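You operate a simulated robot arm through the tools that you are given. There is no shell and no other tool. Be economical: measure what you need, move in short steps, check, and stop when the job is done.

The job below is to be done with a simulated robot arm. You get a single attempt, and the scene is never put back.

JOB
Move the orange divider to the blue slot, teaspoon on its cart side, dessert spoon on its sink side.
Fine: all in the spoon drawer; shut it after. Where these are worked on the way, their far stop is far enough and under half their travel is too little: spoon drawer.

It is judged by the outcome, as a careful person would: the job done as asked, and still so three seconds after it is handed in. It fails if anything else is knocked over, pushed out of place, dropped, spilled or broken.

ROBOT AND FRAMES
A 7-joint arm with a two-finger parallel gripper, fixed in place. Base frame: the origin is at the foot of the arm, x ahead of it, y to its left, z up. Readings come in mm, rad, newtons and seconds.
With the tool pointing down near the work surface it reaches from about 220 to 740 mm from the base axis. Its first joint turns from -2.897 to 2.897 rad. Payload 1.57 kg.
The tool frame sits at the grasp point between the pads (the TCP): z along the fingers, y along the line on which they close. The tips reach 30 mm beyond it. The gripper opens to 110 mm. The fingers are 24 mm wide and 12 mm thick; the gripper's body (48 by 112 mm) begins 78 mm behind the TCP.
Orientation is told as [roll, pitch, yaw] about the base's x, y, z axes, in that order, counted from this pose: with the fingers straight down and closing along the base's y, the tool's x points along the base's -x, its y along +y and its z along -z.

CONTROLS
- The arm moves only by the tool move_arm. Its argument "series" is a list of rows, each a list of 7 numbers: the shift along the tool's x, y, z in units of 500 mm (1.0 is 500 mm), then the turn, a rotation vector about the tool's x, y, z in units of 120 degrees (1.0 is 120 degrees), then the finger opening in mm, from 0 to 110. In form: [[dx, dy, dz, rx, ry, rz, gripper], ...]. A call has 1 to 12 rows; each row is the pose to reach, as a shift and turn from the pose commanded when the call began, along the tool's axes at that moment. A call with a number of a shift or a turn outside -1 to 1 is refused whole. Each row takes 0.2 s and may step no farther than 50 mm and 0.15 rad from the row before; otherwise, or with a gripper value out of range, the whole call is refused. A pose out of reach is approached as far as the arm can. The call stops where the force on the tool passes 90 N (or 10 N more than at its start, if that is more) or the arm is blocked; 0.2 s more then pass. The fingers move at their own pace (about 45 mm/s each) and stop on an object; they squeeze with about 32 N. The grip force told is the motor's: it shows also when the fingers shut on nothing. Time passes only in rows, and 0.2 s behind the last, so rows that repeat a pose let the fingers close. It gives the time, the measured TCP pose, the force on the tool (base axes), the opening and the grip force at its end, in the units of the frame above (readings bear some noise), with the torque about the TCP (base axes, N m) and any sound that the robot's microphone picked up.
- Cameras (640 x 400 px; columns grow to the right, rows downward): "scene" is fixed at [398.9, 500.7, 1455.5]; the picture's right is [-0.98, 0.22, 0.00], its down [0.10, 0.45, -0.89] and it looks along [-0.19, -0.87, -0.46] (base axes); focal length 341 px, centre (320, 200). "wrist" rides on the gripper at [70, 16, -141] in the tool frame; the picture's right is [-0.23, 0.97, 0.00], its down [-0.85, -0.20, -0.48] and it looks along [-0.47, -0.11, 0.88] (tool axes); focal length 222 px, centre (320, 200). There is no depth. A picture from a camera that has moved, and an enlarged one, comes with that camera's place and axes in the base frame and with its lens.
- get_image(camera): a new picture of that camera. It takes no simulated time.
- slide_trunk(by): slides the trunk up (or, below 0, down) by that many mm; the arm rides with it, the base frame stays. It gives what a move gives, with no picture.
- enlarge(camera, box): a new picture of the part [left, top, right, bottom] of that camera's present view, enlarged. It takes no simulated time.
- close_job(): hands the job in; it is judged then, once.

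Work in short steps. Places have to be worked out from the pictures, the camera data and where the tool is seen: move nearer, look again, correct. Check each grasp and each placing, and mend what went wrong. You have 120 turns and 84 pictures in all, those below and enlarged ones among them. Open the gripper and draw the arm clear of the work before you hand the job in, unless the task says otherwise; then end with one line.

The tools are called after "Call:" as a command line: name --pt "numbers of a row" for each row, then --argument value for the rest, lists and objects as JSON in quotes. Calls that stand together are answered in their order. move_arm: Moves the arm, as the interface text tells. Its arguments: {"type":"object","properties":{"series":{"type":"array","items":{"type":"array","items":{"type":"number"}}}},"required":["series"]} The other tools are called the same way: slide_trunk (by) slides the trunk up or down; get_image (camera) takes a picture; enlarge (camera, box) takes an enlarged picture of a part of a camera's view; close_job () hands the job in.

At the start:

```text
t: 0.0
eef_pos: [254.2, -275.0, 1073.8]
tool_rot: [0.0, 0.0, 0.0]
contact_force: [0.1, -0.1, 0.5]
wrist_torque: [-0.04, -0.01, 0.0]
opening: 110.1
finger_force: 0.1
trunk travel left (down, up): [-450.0, 140.0]
```

scene: 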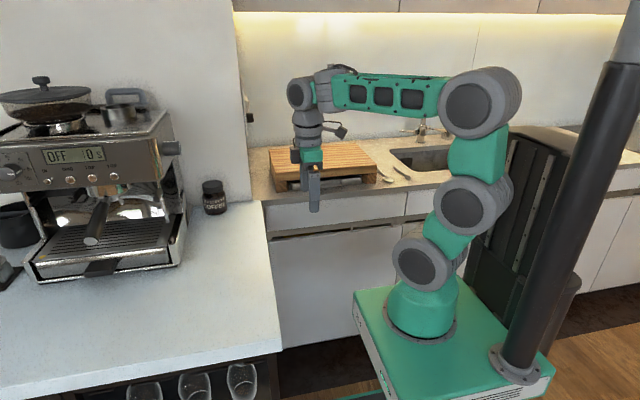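
wrist: 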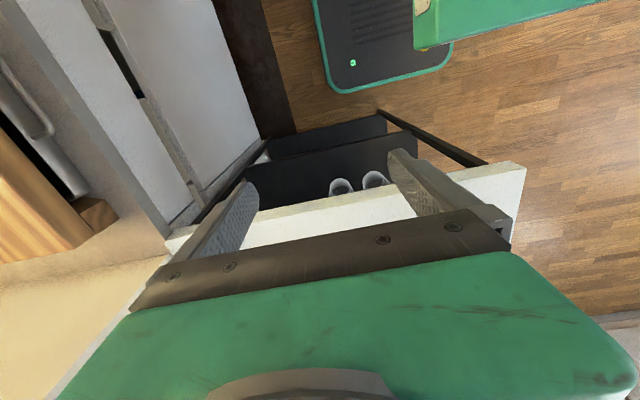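

I'll first look closely at the counter and drawer area near the sink.

Call:
enlarge --camera "scene" --box '[230, 120, 470, 270]'

Call:
enlarge --camera "scene" --box '[340, 130, 460, 205]'

```text
2.67 times, centred on (350, 195) of scene
camera zoom: at [398.9, 500.7, 1455.5], right [-0.98, 0.22, 0.0], down [0.1, 0.45, -0.89], along [-0.19, -0.87, -0.46], focal length 908 px, centre (240, 213)
```

zoom: 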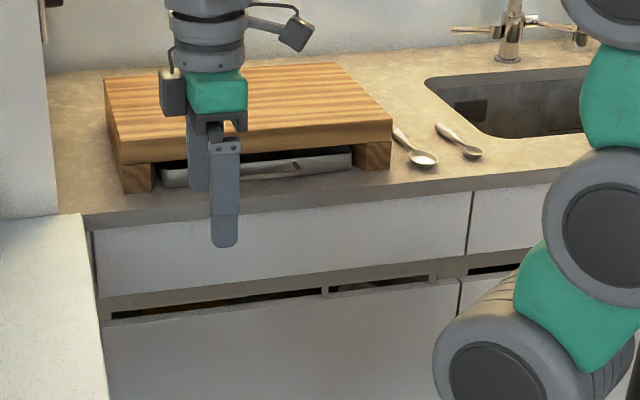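

```text
5.33 times, centred on (400, 168) of scene
camera zoom: at [398.9, 500.7, 1455.5], right [-0.98, 0.22, 0.0], down [0.1, 0.45, -0.89], along [-0.19, -0.87, -0.46], focal length 1817 px, centre (-107, 373)
```

zoom: 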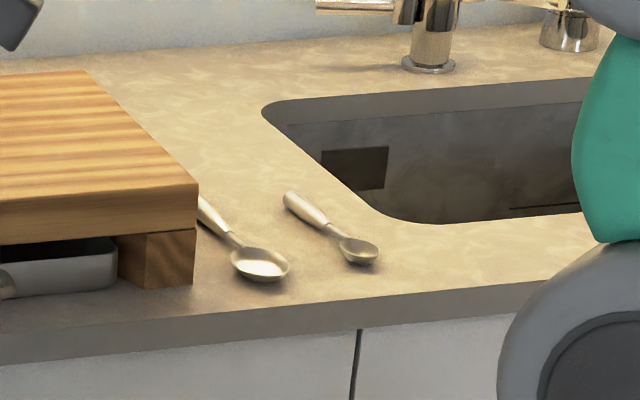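

The two spoons lie right of the board on the counter (larger one nearer the board), and the drawer front sits below with no handle, only a gap under it. I turn the tool a quarter turn so the wrist camera looks toward the counter.

Call:
move_arm --pt "0 0 0 0 0 0.0682 110" --pt "0 0 0 0 0 0.1364 110" --pt "0 0 0 0 0 0.2046 110" --pt "0 0 0 0 0 0.2728 110" --pt "0 0 0 0 0 0.341 110" --pt "0 0 0 0 0 0.4092 110" --pt "0 0 0 0 0 0.4774 110" --pt "0 0 0 0 0 0.5456 110" --pt "0 0 0 0 0 0.6138 110" --pt "0 0 0 0 0 0.682 110" --pt "0 0 0 0 0 0.75 110"

Call:
get_image --camera "wrist"

Call:
get_image --camera "scene"

```text
t: 2.4
eef_pos: [253.9, -275.4, 1073.4]
tool_rot: [0.0, 0.002, -1.574]
contact_force: [-0.9, -0.1, 0.2]
wrist_torque: [-0.01, 0.0, -0.02]
opening: 110.0
finger_force: 0.0
trunk travel left (down, up): [-450.0, 140.0]
```

```text
79 pictures are left
camera wrist: at [270.7, -205.7, 1214.0], right [0.97, -0.23, 0.0], down [-0.2, -0.85, 0.48], along [-0.11, -0.47, -0.88], focal length 222 px, centre (320, 200)
```

wrist: 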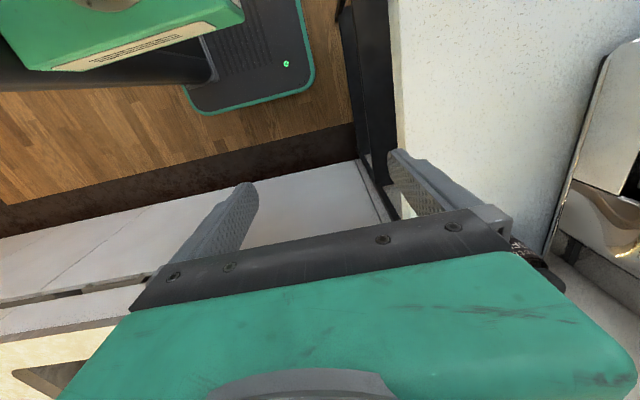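

```text
78 pictures are left
```

scene: 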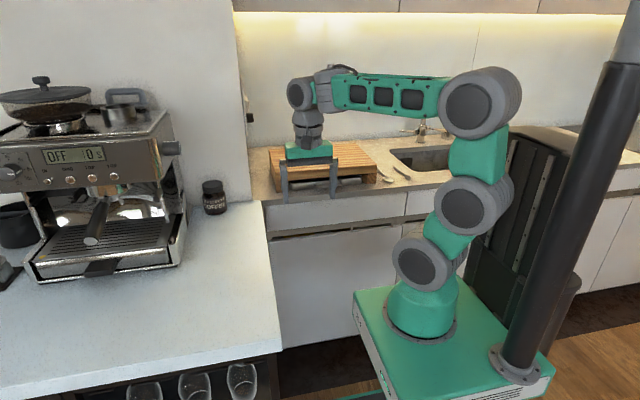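

The gripper body hides the counter in this orientation, so I enlarge the scene view of the drawer front to see how it can be opened.

Call:
enlarge --camera "scene" --box '[255, 180, 415, 280]'

```text
4.00 times, centred on (335, 230) of scene
camera zoom: at [398.9, 500.7, 1455.5], right [-0.98, 0.22, 0.0], down [0.1, 0.45, -0.89], along [-0.19, -0.87, -0.46], focal length 1363 px, centre (260, 80)
```

zoom: 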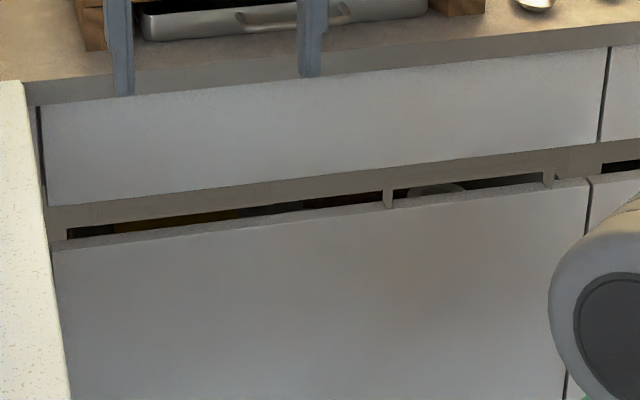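

Call:
enlarge --camera "scene" --box '[265, 215, 345, 245]'

Call:
enlarge --camera "scene" --box '[330, 205, 430, 245]'

```text
8.00 times, centred on (305, 230) of scene
camera zoom: at [398.9, 500.7, 1455.5], right [-0.98, 0.22, 0.0], down [0.1, 0.45, -0.89], along [-0.19, -0.87, -0.46], focal length 2726 px, centre (440, -40)
```

zoom: 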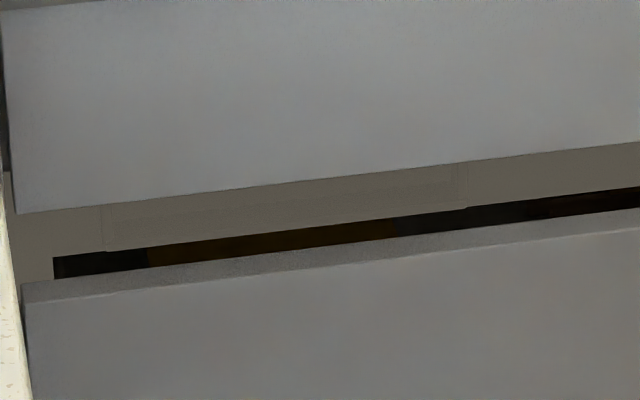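

```text
6.40 times, centred on (380, 225) of scene
camera zoom: at [398.9, 500.7, 1455.5], right [-0.98, 0.22, 0.0], down [0.1, 0.45, -0.89], along [-0.19, -0.87, -0.46], focal length 2180 px, centre (-64, 40)
```

zoom: 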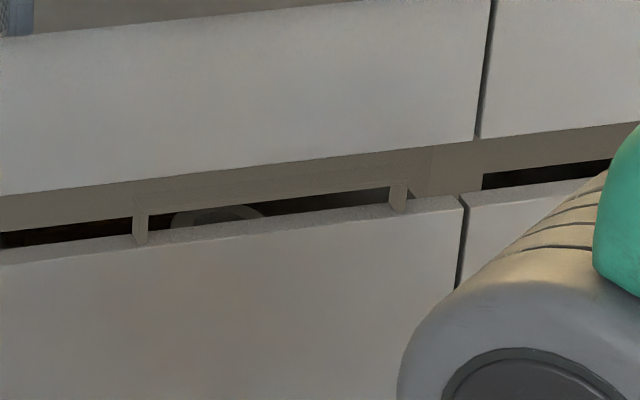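

The top white panel looks like the drawer, with a finger groove beneath it. I turn the tool 180° so the camera sits on the counter side and can see it.

Call:
move_arm --pt "0 0 0 0 0 -0.0682 110" --pt "0 0 0 0 0 -0.1364 110" --pt "0 0 0 0 0 -0.2046 110" --pt "0 0 0 0 0 -0.2728 110" --pt "0 0 0 0 0 -0.341 110" --pt "0 0 0 0 0 -0.4092 110" --pt "0 0 0 0 0 -0.4774 110" --pt "0 0 0 0 0 -0.5456 110" --pt "0 0 0 0 0 -0.6138 110" --pt "0 0 0 0 0 -0.682 110" --pt "0 0 0 0 0 -0.75 110"

Call:
move_arm --pt "0 0 0 0 0 -0.0682 110" --pt "0 0 0 0 0 -0.1364 110" --pt "0 0 0 0 0 -0.2046 110" --pt "0 0 0 0 0 -0.2728 110" --pt "0 0 0 0 0 -0.341 110" --pt "0 0 0 0 0 -0.4092 110" --pt "0 0 0 0 0 -0.4774 110" --pt "0 0 0 0 0 -0.5456 110" --pt "0 0 0 0 0 -0.6138 110" --pt "0 0 0 0 0 -0.682 110" --pt "0 0 0 0 0 -0.75 110"

Call:
get_image --camera "wrist"

```text
t: 4.8
eef_pos: [253.9, -276.0, 1073.6]
tool_rot: [0.0, 0.001, 0.002]
contact_force: [0.0, 0.4, 0.0]
wrist_torque: [0.0, 0.0, -0.02]
opening: 109.9
finger_force: 0.2
trunk travel left (down, up): [-450.0, 140.0]
```

```text
t: 7.2
eef_pos: [253.6, -276.1, 1074.2]
tool_rot: [0.0, 0.0, 1.572]
contact_force: [0.1, 0.8, 0.5]
wrist_torque: [0.0, 0.01, 0.02]
opening: 110.0
finger_force: 0.0
trunk travel left (down, up): [-450.0, 140.0]
```

```text
74 pictures are left
camera wrist: at [238.2, -345.2, 1214.1], right [-0.97, 0.23, 0.0], down [0.2, 0.86, 0.48], along [0.11, 0.47, -0.88], focal length 222 px, centre (320, 200)
```

wrist: 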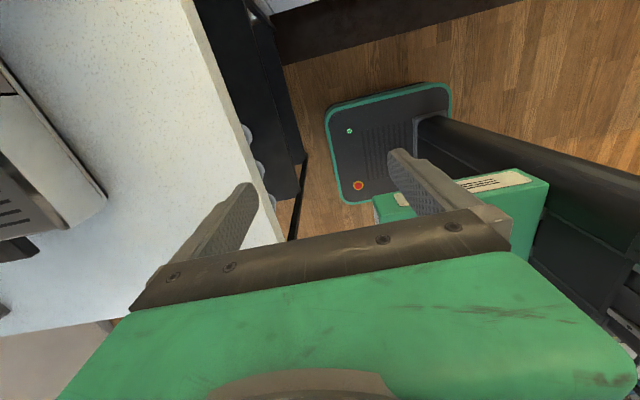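

The camera looks back under the gripper here; I tilt the fingers toward the counter by 45° to look at the front and counter.

Call:
move_arm --pt "0 0 0 0 0.065 0 110" --pt "0 0 0 0 0.13 0 110" --pt "0 0 0 0 0.195 0 110" --pt "0 0 0 0 0.26 0 110" --pt "0 0 0 0 0.325 0 110" --pt "0 0 0 0 0.39 0 110"

Call:
get_image --camera "wrist"

```text
t: 8.6
eef_pos: [253.5, -275.3, 1074.3]
tool_rot: [0.0, 0.818, 1.568]
contact_force: [-0.9, -0.1, -0.2]
wrist_torque: [-0.01, -0.02, -0.01]
opening: 109.9
finger_force: 0.1
trunk travel left (down, up): [-450.0, 140.0]
```

```text
73 pictures are left
camera wrist: at [237.9, -219.9, 1220.4], right [-0.97, 0.16, -0.17], down [0.2, 0.93, -0.3], along [0.11, -0.32, -0.94], focal length 222 px, centre (320, 200)
```

wrist: 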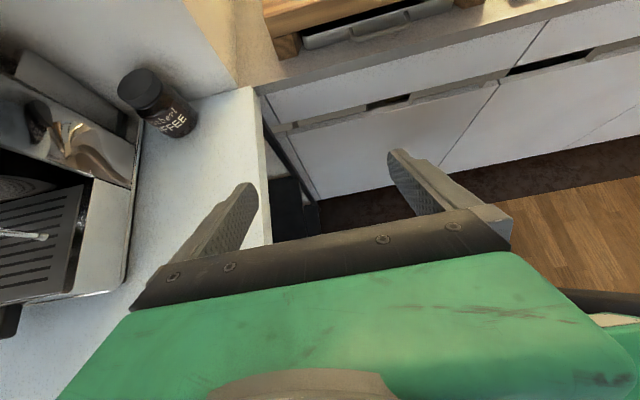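

Triangulated: the drawer panel spans x≈-181…363 with its front at y≈-580, z≈777…880, and the groove below is z≈732–777. I move closer with fingers horizontal to inspect the groove.

Call:
move_arm --pt "-0.024 0.025 0.065 0 0.045 0 110" --pt "-0.048 0.05 0.131 0 0.09 0 110" --pt "-0.073 0.075 0.196 0 0.135 0 110" --pt "-0.097 0.1 0.262 0 0.18 0 110" --pt "-0.121 0.125 0.327 0 0.225 0 110" --pt "-0.145 0.15 0.393 0 0.27 0 110" --pt "-0.17 0.175 0.458 0 0.315 0 110" --pt "-0.194 0.2 0.524 0 0.36 0 110"

Call:
get_image --camera "wrist"

Call:
get_image --camera "scene"

```text
t: 10.4
eef_pos: [166.3, -437.8, 849.9]
tool_rot: [0.1, 1.539, 1.668]
contact_force: [-0.7, 0.8, -0.6]
wrist_torque: [0.0, 0.01, 0.04]
opening: 110.0
finger_force: 0.0
out of reach, approached as far as the arm can: row 8
trunk travel left (down, up): [-450.0, 140.0]
```

```text
72 pictures are left
camera wrist: at [149.6, -298.9, 922.6], right [-0.97, 0.01, -0.22], down [0.2, 0.5, -0.84], along [0.11, -0.86, -0.49], focal length 222 px, centre (320, 200)
```

wrist: 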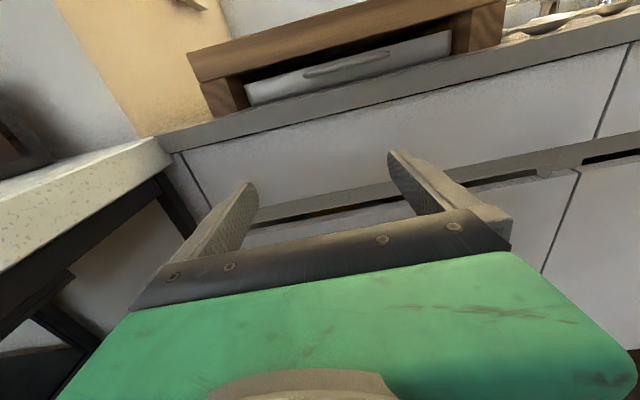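

```text
71 pictures are left
```

scene: 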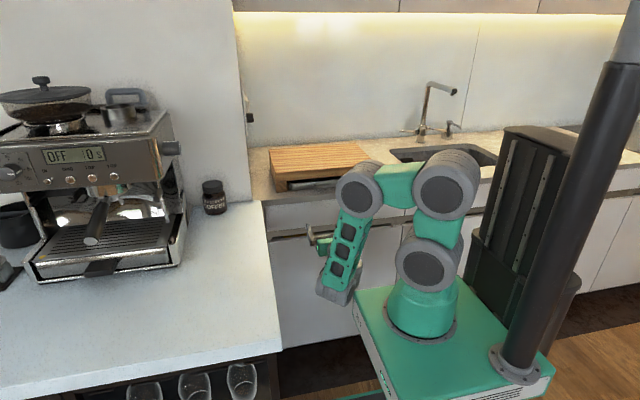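

The white tray under the wooden board has a bar handle: that is likely the spoon drawer. I enlarge it.

Call:
enlarge --camera "wrist" --box '[180, 0, 520, 140]'

Call:
enlarge --camera "scene" --box '[250, 130, 420, 210]'

```text
1.88 times, centred on (350, 70) of wrist
camera zoom: at [149.6, -298.9, 922.6], right [-0.97, 0.01, -0.22], down [0.2, 0.5, -0.84], along [0.11, -0.86, -0.49], focal length 418 px, centre (264, 445)
```

zoom: 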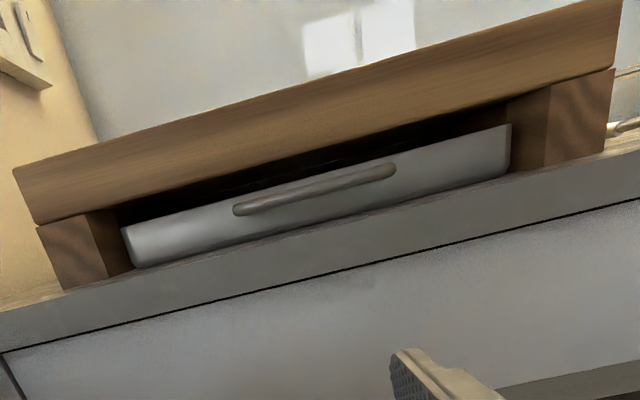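

```text
3.76 times, centred on (335, 170) of scene
camera zoom: at [398.9, 500.7, 1455.5], right [-0.98, 0.22, 0.0], down [0.1, 0.45, -0.89], along [-0.19, -0.87, -0.46], focal length 1283 px, centre (264, 313)
```

zoom: 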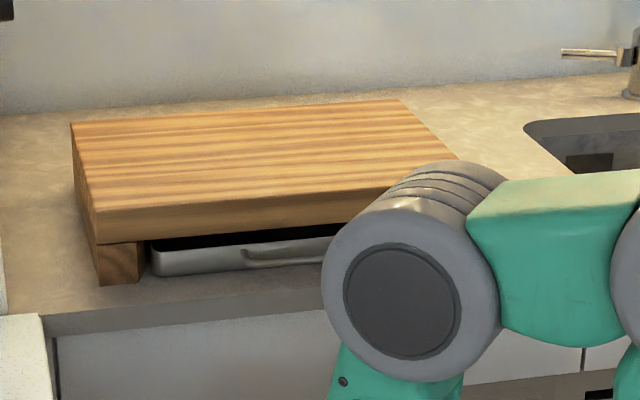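

The spoon drawer is the tray under the board, bar handle at about x 54–166, y≈-654, z≈918; board top z≈980. I go up and tilt back to look down on the handle from closer.

Call:
move_arm --pt "0.07 0 0 0 -0.04 0 110" --pt "0.14 0.02 0 0 -0.09 0 110" --pt "0.21 0.04 0.05 0 -0.135 0 110" --pt "0.27 0.06 0.11 0 -0.18 0 110" --pt "0.32 0.08 0.17 0 -0.225 0 110" --pt "0.36 0.1 0.22 0 -0.27 0 110" --pt "0.36 0.1 0.26 0 -0.315 0 110" --pt "0.36 0.1 0.3 0 -0.36 0 110"

Call:
get_image --camera "wrist"

```text
t: 12.2
eef_pos: [134.0, -581.4, 1022.1]
tool_rot: [-0.012, 0.83, 1.548]
contact_force: [0.0, 0.1, 0.6]
wrist_torque: [0.01, 0.02, -0.02]
opening: 110.0
finger_force: 0.0
out of reach, approached as far as the arm can: row 6, 7, 8
trunk travel left (down, up): [-450.0, 140.0]
```

```text
68 pictures are left
camera wrist: at [117.5, -523.9, 1167.5], right [-0.97, 0.17, -0.18], down [0.22, 0.93, -0.31], along [0.11, -0.33, -0.94], focal length 222 px, centre (320, 200)
```

wrist: 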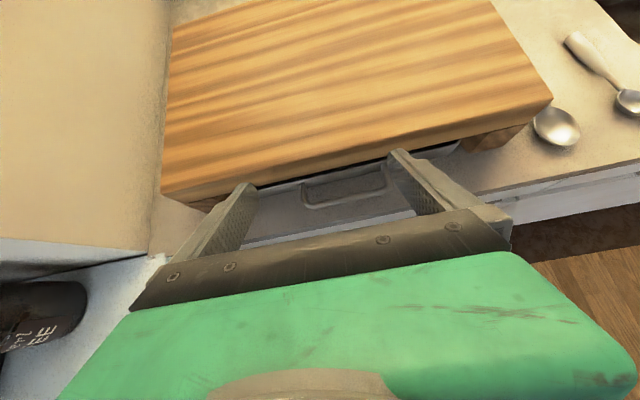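

Call:
enlarge --camera "wrist" --box '[230, 130, 470, 250]'

Call:
enlarge --camera "wrist" --box '[480, 0, 640, 200]'

```text
2.67 times, centred on (350, 190) of wrist
camera zoom: at [117.5, -523.9, 1167.5], right [-0.97, 0.17, -0.18], down [0.22, 0.93, -0.31], along [0.11, -0.33, -0.94], focal length 592 px, centre (240, 227)
```

zoom: 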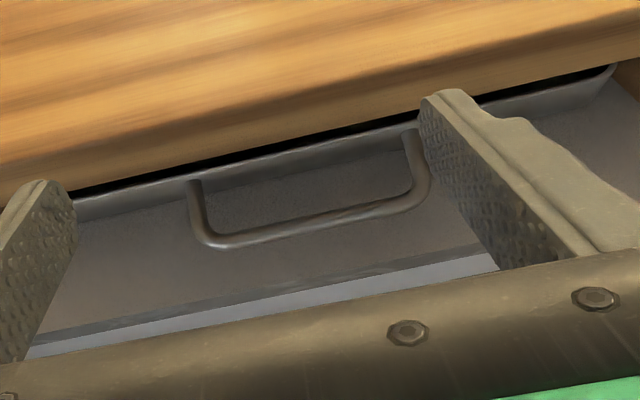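

```text
2.00 times, centred on (560, 100) of wrist
camera zoom: at [117.5, -523.9, 1167.5], right [-0.97, 0.17, -0.18], down [0.22, 0.93, -0.31], along [0.11, -0.33, -0.94], focal length 444 px, centre (-160, 400)
```

zoom: 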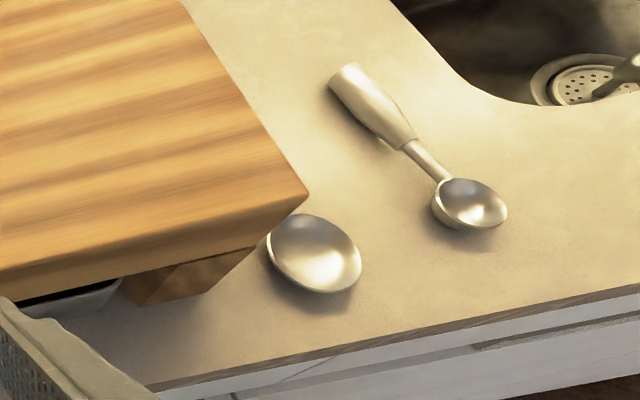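

The bar handle stands ~30 mm off the tray (bar centre ≈ (114,-605), z≈918), so a vertical gripper closing along y can take it. I set the tool upright again and yaw back to 0.

Call:
move_arm --pt "0.01 0 -0.03 0 -0.066 0 110" --pt "0.02 0 -0.06 0 -0.132 0 110" --pt "0.032 0 -0.084 0 -0.198 0 110" --pt "0.032 0 -0.084 0 -0.264 0 80" --pt "0.032 0 -0.084 0 -0.33 0 50" --pt "0.032 0 -0.084 0 -0.396 0 50"

Call:
move_arm --pt "0 0 0 0 0 0.0682 50" --pt "0 0 0 0 0 0.1364 50" --pt "0 0 0 0 0 0.2046 50" --pt "0 0 0 0 0 0.2728 50" --pt "0 0 0 0 0 0.341 50" --pt "0 0 0 0 0 0.4092 50" --pt "0 0 0 0 0 0.4774 50" --pt "0 0 0 0 0 0.5456 50" --pt "0 0 0 0 0 0.6138 50" --pt "0 0 0 0 0 0.682 50" --pt "0 0 0 0 0 0.75 50"

Call:
get_image --camera "wrist"

```text
t: 13.6
eef_pos: [133.9, -561.2, 1063.1]
tool_rot: [0.0, -0.016, 1.571]
contact_force: [0.3, -0.6, 0.5]
wrist_torque: [0.0, -0.01, -0.01]
opening: 50.1
finger_force: 0.1
out of reach, approached as far as the arm can: row 1, 2, 3, 4
trunk travel left (down, up): [-450.0, 140.0]
```

```text
t: 16.0
eef_pos: [134.8, -561.0, 1063.8]
tool_rot: [0.011, 0.002, -0.004]
contact_force: [-0.4, 1.0, 0.1]
wrist_torque: [0.03, -0.01, 0.0]
opening: 50.0
finger_force: 0.0
trunk travel left (down, up): [-450.0, 140.0]
```

```text
65 pictures are left
camera wrist: at [64.6, -546.4, 1203.7], right [0.23, 0.97, 0.01], down [0.85, -0.21, 0.48], along [0.47, -0.1, -0.88], focal length 222 px, centre (320, 200)
```

wrist: 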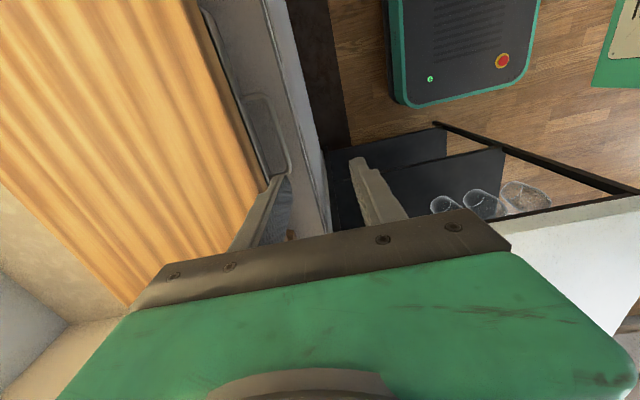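

The bar again resolves to (113,-604). I move above it with the fingers partially open and check.

Call:
move_arm --pt "0.021 -0.044 0.06 0 0 0 32" --pt "0.042 -0.088 0.12 0 0 0 32" --pt "0.042 -0.088 0.178 0 0 0 32"

Call:
enlarge --camera "wrist" --box '[200, 60, 440, 260]'

Call:
enlarge --camera "scene" --box '[260, 130, 420, 230]'

```text
t: 16.8
eef_pos: [112.9, -605.1, 973.2]
tool_rot: [0.011, 0.0, 0.001]
contact_force: [0.6, 1.0, 0.8]
wrist_torque: [0.01, -0.02, -0.02]
opening: 31.9
finger_force: 0.0
trunk travel left (down, up): [-450.0, 140.0]
```

```text
2.00 times, centred on (320, 160) of wrist
camera zoom: at [43.5, -589.6, 1113.4], right [0.23, 0.97, 0.01], down [0.85, -0.21, 0.48], along [0.47, -0.1, -0.88], focal length 444 px, centre (320, 280)
```

zoom: 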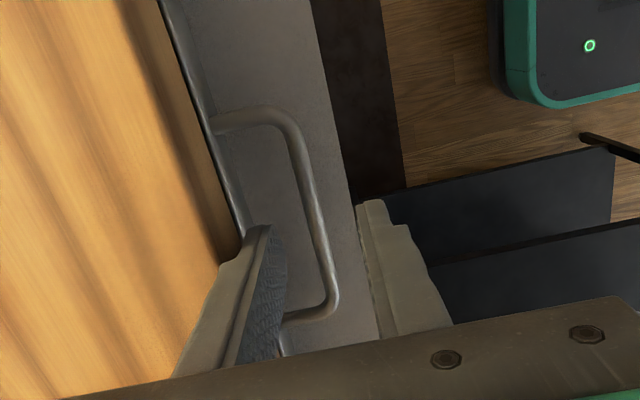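

```text
4.00 times, centred on (340, 180) of scene
camera zoom: at [398.9, 500.7, 1455.5], right [-0.98, 0.22, 0.0], down [0.1, 0.45, -0.89], along [-0.19, -0.87, -0.46], focal length 1363 px, centre (240, 280)
```

zoom: 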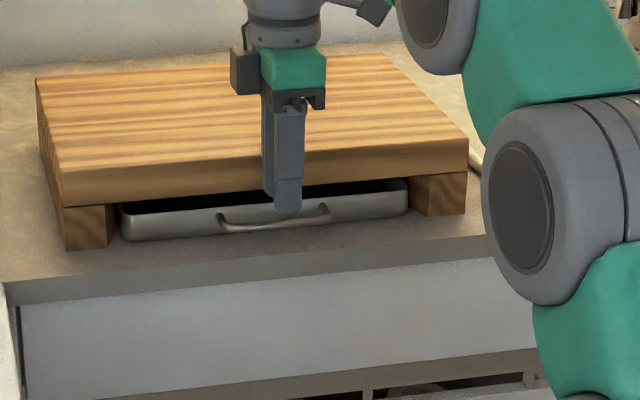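

Bar at y≈-609; I narrow to 20 mm, shift 4 mm in, descend around the bar and close.

Call:
move_arm --pt "0 -0.007 0 0 0 0 20" --pt "0 -0.007 0.02 0 0 0 20" --pt "0 -0.007 0.04 0 0 0 20" --pt "0 -0.007 0.055 0 0 0 20" --pt "0 -0.007 0.07 0 0 0 20" --pt "0 -0.007 0.07 0 0 0 0" --pt "0 -0.007 0.07 0 0 0 0"

Call:
enlarge --camera "wrist" --box '[200, 60, 440, 260]'

```text
t: 18.4
eef_pos: [112.5, -607.0, 938.8]
tool_rot: [0.012, 0.0, 0.0]
contact_force: [-0.3, -0.2, -0.3]
wrist_torque: [-0.03, -0.05, 0.02]
opening: 7.6
finger_force: 22.9
trunk travel left (down, up): [-450.0, 140.0]
```

```text
2.00 times, centred on (320, 160) of wrist
camera zoom: at [43.8, -592.7, 1079.0], right [0.23, 0.97, 0.01], down [0.85, -0.21, 0.48], along [0.47, -0.1, -0.88], focal length 444 px, centre (320, 280)
```

zoom: 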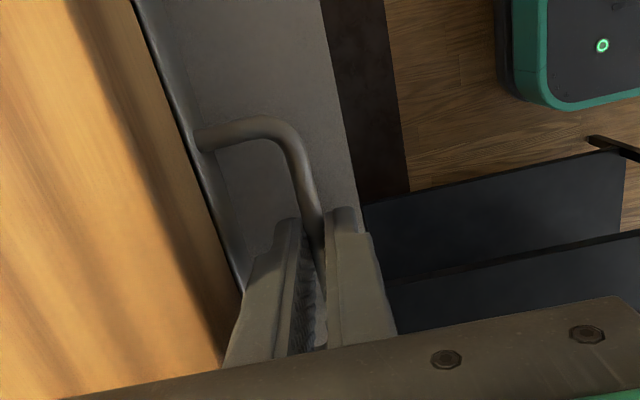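

Bar gripped (7.6 mm). I pull the drawer out in small steps.

Call:
move_arm --pt "0 0.03 0 0 0 0 0" --pt "0 0.06 0 0 0 0 0" --pt "0 0.09 0 0 0 0 0" --pt "0 0.12 0 0 0 0 0" --pt "0 0.15 0 0 0 0 0" --pt "0 0.18 0 0 0 0 0" --pt "0 0.21 0 0 0 0 0" --pt "0 0.24 0 0 0 0 0"

Call:
get_image --camera "scene"

```text
t: 20.2
eef_pos: [114.2, -486.6, 941.2]
tool_rot: [0.014, 0.0, 0.001]
contact_force: [0.0, 0.2, 0.2]
wrist_torque: [-0.04, -0.09, -0.01]
opening: 7.5
finger_force: 26.6
trunk travel left (down, up): [-450.0, 140.0]
```

```text
61 pictures are left
```

scene: 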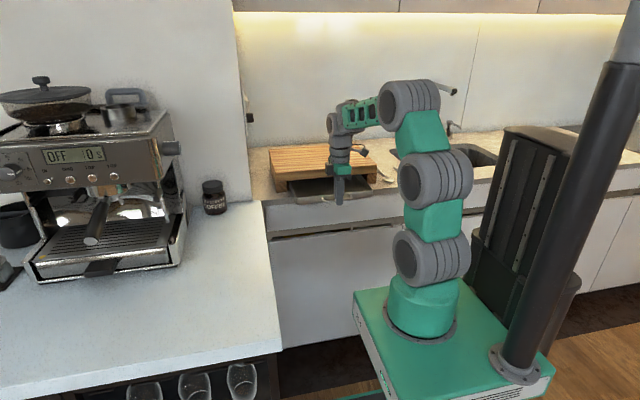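

The drawer follows freely (120 mm out). I continue pulling toward its stop.

Call:
move_arm --pt "0 0.025 0 0 0 0 0" --pt "0 0.05 0 0 0 0 0" --pt "0 0.075 0 0 0 0 0" --pt "0 0.1 0 0 0 0 0" --pt "0 0.125 0 0 0 0 0" --pt "0 0.15 0 0 0 0 0" --pt "0 0.175 0 0 0 0 0" --pt "0 0.2 0 0 0 0 0"

Call:
enlarge --camera "scene" --box '[240, 130, 420, 240]'

Call:
get_image --camera "wrist"

```text
t: 22.0
eef_pos: [113.4, -387.6, 941.7]
tool_rot: [0.012, 0.0, 0.002]
contact_force: [0.6, 1.0, 0.0]
wrist_torque: [-0.07, -0.01, -0.02]
opening: 7.5
finger_force: 27.1
trunk travel left (down, up): [-450.0, 140.0]
```

```text
3.56 times, centred on (330, 185) of scene
camera zoom: at [398.9, 500.7, 1455.5], right [-0.98, 0.22, 0.0], down [0.1, 0.45, -0.89], along [-0.19, -0.87, -0.46], focal length 1211 px, centre (284, 253)
```

zoom: 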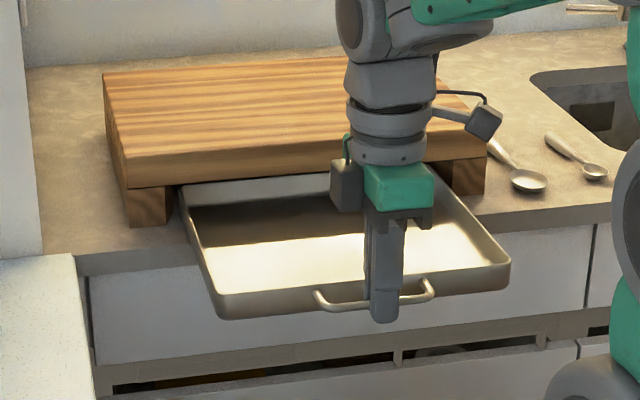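

```text
59 pictures are left
camera wrist: at [43.6, -372.6, 1082.3], right [0.23, 0.97, 0.01], down [0.85, -0.21, 0.48], along [0.47, -0.1, -0.88], focal length 222 px, centre (320, 200)
```

wrist: 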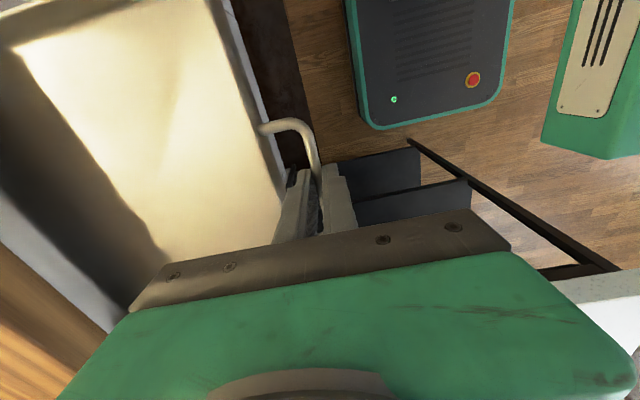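

The tray is empty, so it is not the spoon drawer with a divider. I push it back to exactly where it was (TCP y≈-607).

Call:
move_arm --pt "0 -0.044 0 0 0 0 0" --pt "0 -0.088 0 0 0 0 0" --pt "0 -0.132 0 0 0 0 0" --pt "0 -0.176 0 0 0 0 0" --pt "0 -0.22 0 0 0 0 0" --pt "0 -0.264 0 0 0 0 0" --pt "0 -0.308 0 0 0 0 0" --pt "0 -0.352 0 0 0 0 0" --pt "0 -0.396 0 0 0 0 0" --pt "0 -0.42 0 0 0 0 0" --pt "0 -0.44 0 0 0 0 0"

Call:
enlarge --camera "scene" --box '[240, 130, 420, 240]'

```text
t: 24.4
eef_pos: [114.0, -607.3, 939.9]
tool_rot: [0.011, -0.001, -0.001]
contact_force: [-0.2, -0.3, 0.6]
wrist_torque: [-0.05, 0.28, 0.04]
opening: 7.4
finger_force: 26.6
trunk travel left (down, up): [-450.0, 140.0]
```

```text
3.56 times, centred on (330, 185) of scene
camera zoom: at [398.9, 500.7, 1455.5], right [-0.98, 0.22, 0.0], down [0.1, 0.45, -0.89], along [-0.19, -0.87, -0.46], focal length 1211 px, centre (284, 253)
```

zoom: 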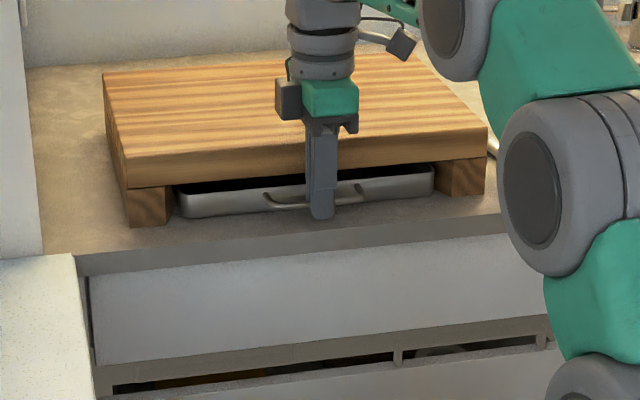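

Tray restored. I release and rise away, then will inspect the built-in drawers.

Call:
move_arm --pt "0 0 0 0 0 0 20" --pt "0 0 0 0 0 0 20" --pt "0 0 -0.05 0 0 0 20" --pt "0 0 -0.1 0 0 0 20" --pt "0 0 -0.18 0 0 0 20" --pt "0 0.08 -0.2 0 0 0 20" --pt "0 0.16 -0.2 0 0 0 20" --pt "0 0.24 -0.2 0 0 0 20" --pt "0 0.32 -0.2 0 0 0 20"

Call:
get_image --camera "scene"

```text
t: 26.4
eef_pos: [113.1, -446.7, 1041.4]
tool_rot: [0.013, 0.001, 0.0]
contact_force: [-0.3, -0.3, 0.5]
wrist_torque: [-0.02, -0.01, 0.01]
opening: 20.1
finger_force: 0.1
trunk travel left (down, up): [-450.0, 140.0]
```

```text
57 pictures are left
```

scene: 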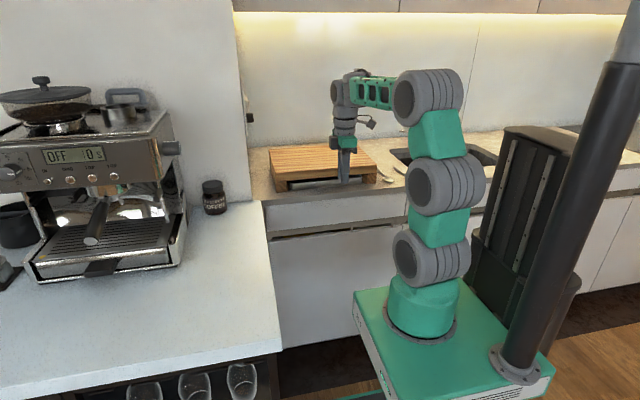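

I lower the trunk so the arm can work at drawer-front height.

Call:
slide_trunk --by -220

Call:
move_arm --pt "0 0 0 0 0 0.0682 20" --pt "0 0.02 0 0 0 0.1364 20" --pt "0 0.04 0 0 0 0.2046 20" --pt "0 0.06 0 0 0 0.2728 20" --pt "0 0.08 0 0 0 0.341 20" --pt "0 0.1 0 0 0 0.4092 20" --pt "0 0.12 0 0 0 0.4774 20" --pt "0 0.12 0 0 0 0.5456 20" --pt "0 0.12 0 0 0 0.6138 20" --pt "0 0.12 0 0 0 0.682 20" --pt "0 0.12 0 0 0 0.75 20"

Call:
move_arm --pt "0 0.02 0 0 -0.065 0 20" --pt "0 0.04 0 0 -0.13 0 20" --pt "0 0.06 0 0 -0.195 0 20" --pt "0 0.08 0 0 -0.26 0 20" --pt "0 0.1 0 0 -0.325 0 20" --pt "0 0.12 0 0 -0.39 0 20" --pt "0 0.14 0 0 -0.455 0 20" --pt "0 0.16 0 0 -0.52 0 20"

Call:
get_image --camera "wrist"

```text
t: 28.7
eef_pos: [112.1, -448.1, 821.0]
tool_rot: [0.012, 0.0, 0.0]
contact_force: [-0.2, -0.6, -0.3]
wrist_torque: [0.02, 0.0, 0.03]
opening: 19.9
finger_force: 0.1
trunk travel left (down, up): [-230.0, 360.0]
```

```text
t: 31.1
eef_pos: [113.4, -387.1, 821.5]
tool_rot: [0.0, 0.013, -1.574]
contact_force: [0.3, 0.3, -0.4]
wrist_torque: [-0.03, 0.01, 0.01]
opening: 20.2
finger_force: 0.1
trunk travel left (down, up): [-230.0, 360.0]
```

```text
t: 32.9
eef_pos: [192.6, -388.1, 822.7]
tool_rot: [0.001, -1.08, -1.572]
contact_force: [0.3, 0.6, 0.5]
wrist_torque: [0.02, 0.01, 0.02]
opening: 19.9
finger_force: 0.1
trunk travel left (down, up): [-230.0, 360.0]
```

```text
56 pictures are left
camera wrist: at [209.1, -230.5, 825.8], right [0.97, -0.11, 0.2], down [-0.2, 0.02, 0.98], along [-0.11, -0.99, 0.0], focal length 222 px, centre (320, 200)
```

wrist: 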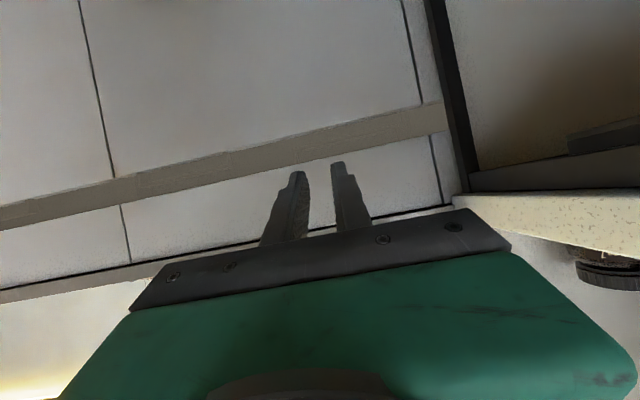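

Call:
enlarge --camera "wrist" --box '[60, 80, 460, 290]'

Call:
enlarge --camera "scene" --box '[250, 170, 420, 270]'

```text
1.60 times, centred on (260, 185) of wrist
camera zoom: at [209.1, -230.5, 825.8], right [0.97, -0.11, 0.2], down [-0.2, 0.02, 0.98], along [-0.11, -0.99, 0.0], focal length 355 px, centre (416, 224)
```

zoom: 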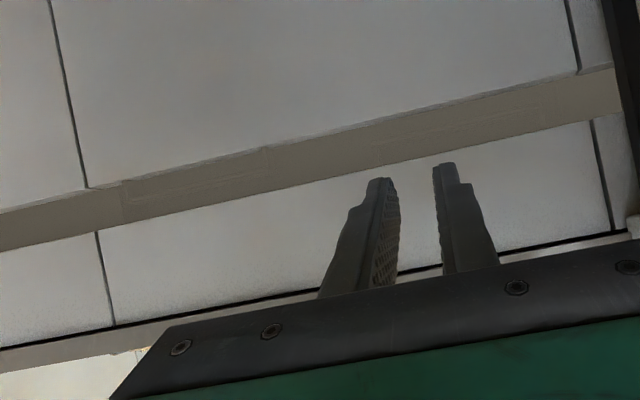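

```text
3.76 times, centred on (335, 220) of scene
camera zoom: at [398.9, 500.7, 1455.5], right [-0.98, 0.22, 0.0], down [0.1, 0.45, -0.89], along [-0.19, -0.87, -0.46], focal length 1283 px, centre (264, 125)
```

zoom: 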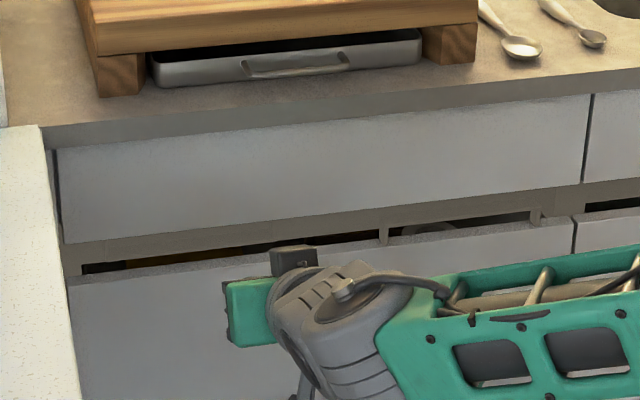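

I want to see whether the upper panel's lower edge has a grip behind it, so I go lower and look up at the rail.

Call:
move_arm --pt "0.03 0 0.05 0 -0.06 0 20" --pt "0.06 0 0.1 0 -0.12 0 20" --pt "0.08 0 0.16 0 -0.18 0 20" --pt "0.1 0 0.22 0 -0.234 0 20" --pt "0.109 0 0.262 0 -0.234 0 20"

Call:
get_image --camera "wrist"

```text
t: 34.1
eef_pos: [194.0, -478.3, 710.9]
tool_rot: [0.002, -1.568, -1.572]
contact_force: [0.5, 0.0, 0.0]
wrist_torque: [-0.01, -0.01, 0.0]
opening: 20.1
finger_force: 0.1
trunk travel left (down, up): [-230.0, 360.0]
```

```text
53 pictures are left
camera wrist: at [208.8, -336.3, 640.4], right [0.97, 0.0, 0.23], down [-0.2, 0.48, 0.86], along [-0.11, -0.88, 0.46], focal length 222 px, centre (320, 200)
```

wrist: 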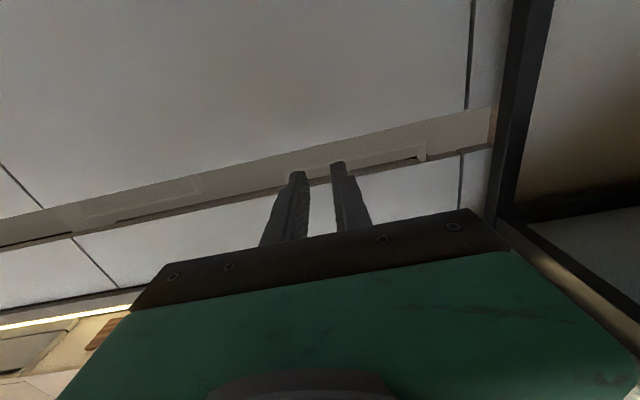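

Call:
enlarge --camera "wrist" --box '[60, 90, 500, 260]'

Call:
enlarge --camera "wrist" --box '[330, 110, 490, 210]'

```text
1.45 times, centred on (280, 175) of wrist
camera zoom: at [208.8, -336.3, 640.4], right [0.97, 0.0, 0.23], down [-0.2, 0.48, 0.86], along [-0.11, -0.88, 0.46], focal length 323 px, centre (378, 236)
```

zoom: 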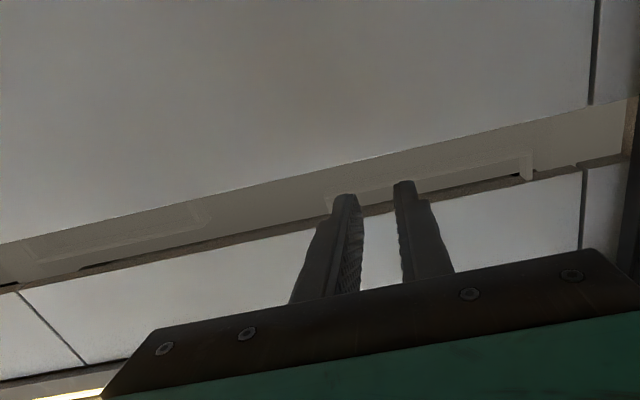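

```text
4.00 times, centred on (410, 160) of wrist
camera zoom: at [208.8, -336.3, 640.4], right [0.97, 0.0, 0.23], down [-0.2, 0.48, 0.86], along [-0.11, -0.88, 0.46], focal length 888 px, centre (-40, 360)
```

zoom: 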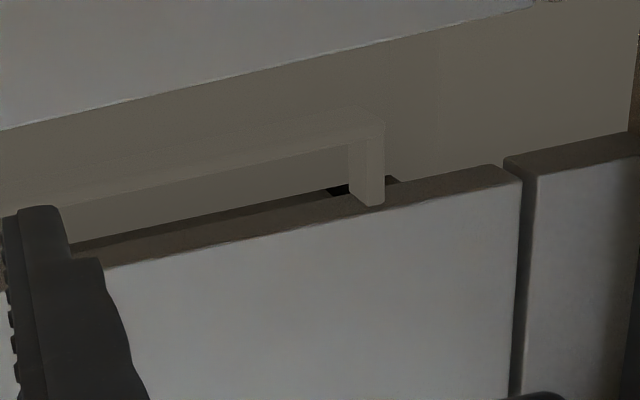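

I can now see two slim beige bar handles: one (x≈150–320, y≈-609, z≈733) hanging under the upper drawer panel and another (x≈-131–35) on the lower drawer. I take a straight-on close view of the upper drawer's handle.

Call:
move_arm --pt "-0.02 -0.04 0.03 0 0.06 0 20" --pt "-0.04 -0.09 0.06 0 0.12 0 20" --pt "-0.06 -0.13 0.09 0 0.18 0 20" --pt "-0.068 -0.172 0.124 0 0.234 0 20"

Call:
enlarge --camera "wrist" --box '[300, 60, 620, 260]'

```text
t: 35.1
eef_pos: [106.1, -539.4, 746.9]
tool_rot: [0.0, -1.075, -1.571]
contact_force: [0.0, 1.2, 0.6]
wrist_torque: [0.01, 0.0, 0.03]
opening: 20.0
finger_force: 0.2
trunk travel left (down, up): [-230.0, 360.0]
```

```text
2.00 times, centred on (460, 160) of wrist
camera zoom: at [122.7, -381.7, 749.7], right [0.97, -0.11, 0.2], down [-0.2, 0.01, 0.98], along [-0.11, -0.99, -0.01], focal length 444 px, centre (40, 280)
```

zoom: 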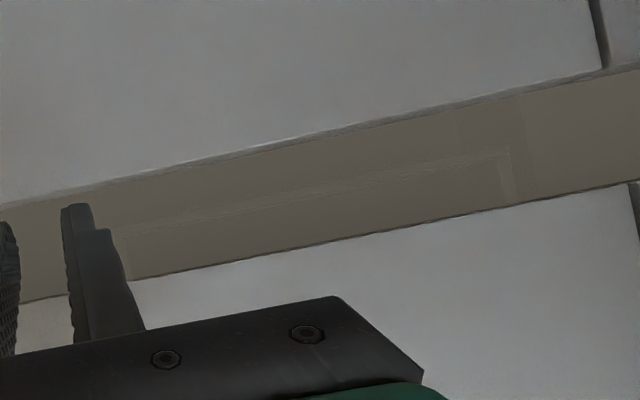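

Call:
enlarge --camera "wrist" --box '[480, 110, 580, 180]'

```text
5.71 times, centred on (530, 145) of wrist
camera zoom: at [122.7, -381.7, 749.7], right [0.97, -0.11, 0.2], down [-0.2, 0.01, 0.98], along [-0.11, -0.99, -0.01], focal length 1269 px, centre (-880, 514)
```

zoom: 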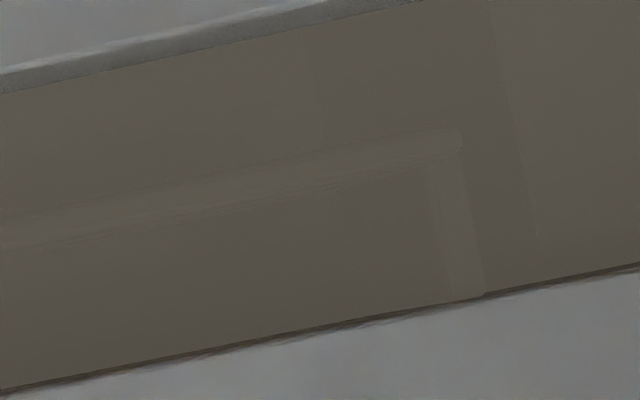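

The bar is ~6 mm thick at z≈734–740 with ~20 mm free above and below, x from ~150 to 322. I back off, level the fingers, then roll 90° to close vertically on it.

Call:
move_arm --pt "0.015 0.04 -0.03 0 -0.06 0 20" --pt "0.035 0.1 -0.06 0 -0.12 0 20" --pt "0.055 0.18 -0.08 0 -0.18 0 20" --pt "0.075 0.262 -0.096 0 -0.237 0 20"

Call:
move_arm --pt "0 0 0 0 0 -0.0682 12" --pt "0 0 0 0 0 -0.1364 12" --pt "0 0 0 0 0 -0.2046 12" --pt "0 0 0 0 0 -0.2728 12" --pt "0 0 0 0 0 -0.341 12" --pt "0 0 0 0 0 -0.4092 12" --pt "0 0 0 0 0 -0.4774 12" --pt "0 0 0 0 0 -0.5456 12" --pt "0 0 0 0 0 -0.6138 12" --pt "0 0 0 0 0 -0.682 12" --pt "0 0 0 0 0 -0.75 12"

Call:
get_image --camera "wrist"

```text
t: 36.1
eef_pos: [239.0, -478.1, 735.6]
tool_rot: [3.007, -1.568, 1.706]
contact_force: [-1.3, 0.7, -0.7]
wrist_torque: [0.03, 0.01, 0.02]
opening: 19.9
finger_force: 0.1
trunk travel left (down, up): [-230.0, 360.0]
```

```text
t: 38.5
eef_pos: [237.8, -478.3, 735.7]
tool_rot: [-1.571, 0.002, 0.001]
contact_force: [-0.8, 0.0, 0.7]
wrist_torque: [0.0, 0.01, 0.0]
opening: 12.2
finger_force: 0.0
trunk travel left (down, up): [-230.0, 360.0]
```

```text
48 pictures are left
camera wrist: at [168.1, -338.0, 717.1], right [0.22, 0.0, -0.97], down [0.86, 0.48, 0.2], along [0.47, -0.88, 0.11], focal length 222 px, centre (320, 200)
```

wrist: 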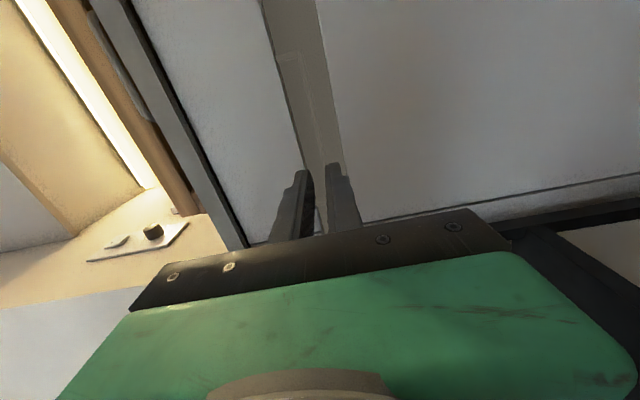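

Call:
enlarge --camera "wrist" --box '[240, 20, 400, 240]'

```text
1.82 times, centred on (320, 130) of wrist
camera zoom: at [168.1, -338.0, 717.1], right [0.22, 0.0, -0.97], down [0.86, 0.48, 0.2], along [0.47, -0.88, 0.11], focal length 404 px, centre (320, 327)
```

zoom: 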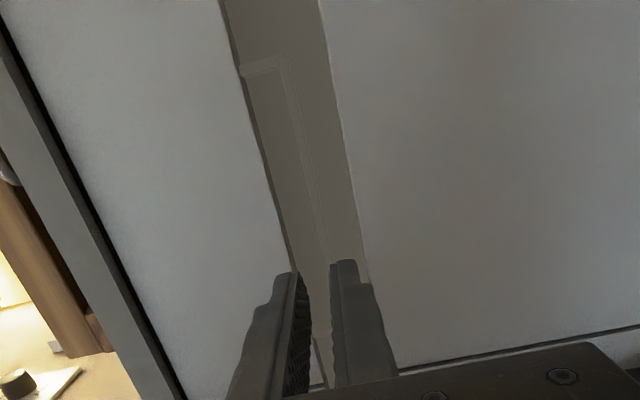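

Fingers straddle the bar (bar z≈736, TCP z 735.7). I advance to it and close.

Call:
move_arm --pt "0 0 0.06 0 0 0 12" --pt "0 0 0.12 0 0 0 12" --pt "0 0 0.16 0 0 0 12" --pt "0 0 0.19 0 0 0 12" --pt "0 0 0.21 0 0 0 12" --pt "0 0 0.228 0 0 0 12"

Call:
enlarge --camera "wrist" --box '[240, 20, 400, 240]'

```text
t: 39.9
eef_pos: [237.1, -593.7, 734.3]
tool_rot: [-1.574, -0.001, 0.001]
contact_force: [-0.6, 0.2, -0.3]
wrist_torque: [0.01, -0.02, -0.03]
opening: 12.1
finger_force: 0.1
trunk travel left (down, up): [-230.0, 360.0]
```

```text
1.82 times, centred on (320, 130) of wrist
camera zoom: at [168.0, -451.9, 716.7], right [0.23, 0.0, -0.97], down [0.86, 0.48, 0.2], along [0.47, -0.88, 0.11], focal length 404 px, centre (320, 327)
```

zoom: 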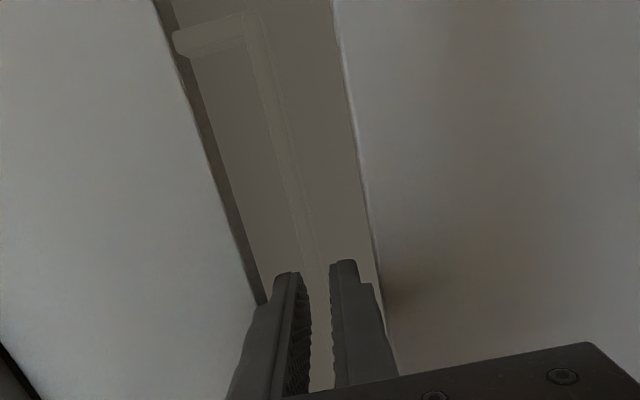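

Call:
move_arm --pt "0 0 0.006 0 0 0 12" --pt "0 0 0.01 0 0 0 0" --pt "0 0 0.01 0 0 0 0" --pt "0 0 0.01 0 0 0 0"

```text
t: 40.9
eef_pos: [238.3, -597.8, 733.9]
tool_rot: [-1.571, 0.001, 0.001]
contact_force: [-2.1, 11.4, -4.7]
wrist_torque: [0.06, -0.1, 0.25]
opening: 6.0
finger_force: 26.6
trunk travel left (down, up): [-230.0, 360.0]
```

Closed on 6 mm: the bar is held. I pull gently.

Call:
move_arm --pt "0 0 -0.02 0 0 0 0" --pt "0 0 -0.05 0 0 0 0" --pt "0 0 -0.08 0 0 0 0" --pt "0 0 -0.11 0 0 0 0" --pt "0 0 -0.14 0 0 0 0"

Call:
get_image --camera "scene"

```text
t: 42.1
eef_pos: [237.1, -530.5, 733.2]
tool_rot: [-1.57, 0.0, 0.001]
contact_force: [-1.4, 1.1, -10.8]
wrist_torque: [0.15, -0.07, -0.22]
opening: 5.9
finger_force: 25.9
trunk travel left (down, up): [-230.0, 360.0]
```

```text
45 pictures are left
```

scene: 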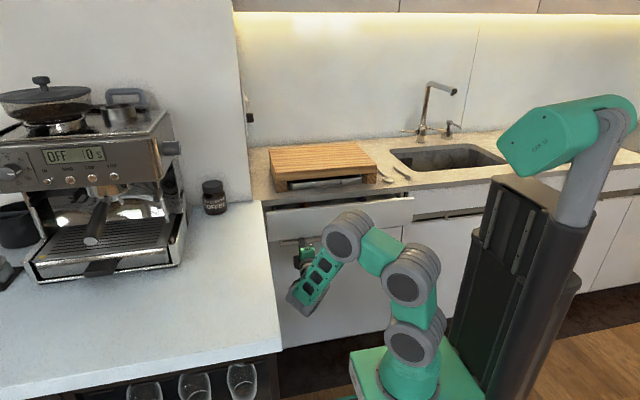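

The drawer opens. I keep pulling.

Call:
move_arm --pt "0 0.002 -0.04 0 0 0 0" --pt "0 0.002 -0.08 0 0 0 0" --pt "0 0.002 -0.12 0 0 0 0" --pt "0 0.002 -0.16 0 0 0 0" --pt "0 0.002 -0.2 0 0 0 0" --pt "0 0.002 -0.24 0 0 0 0"

Call:
enlarge --camera "scene" --box '[240, 140, 440, 265]'

```text
t: 43.5
eef_pos: [238.2, -408.5, 734.9]
tool_rot: [-1.575, 0.0, 0.002]
contact_force: [-3.6, 1.2, -3.6]
wrist_torque: [0.45, 0.34, 0.75]
opening: 5.9
finger_force: 25.4
trunk travel left (down, up): [-230.0, 360.0]
```

```text
3.20 times, centred on (340, 202) of scene
camera zoom: at [398.9, 500.7, 1455.5], right [-0.98, 0.22, 0.0], down [0.1, 0.45, -0.89], along [-0.19, -0.87, -0.46], focal length 1090 px, centre (256, 192)
```

zoom: 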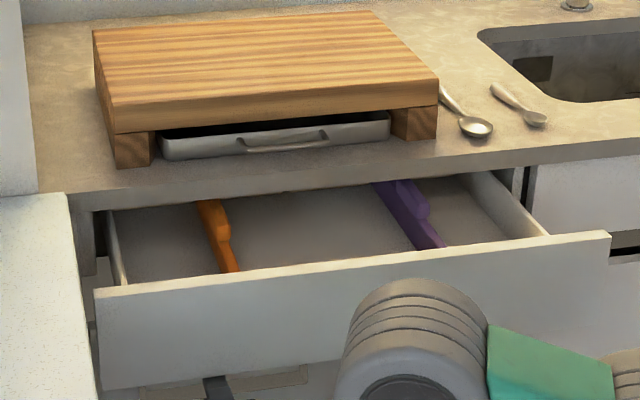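

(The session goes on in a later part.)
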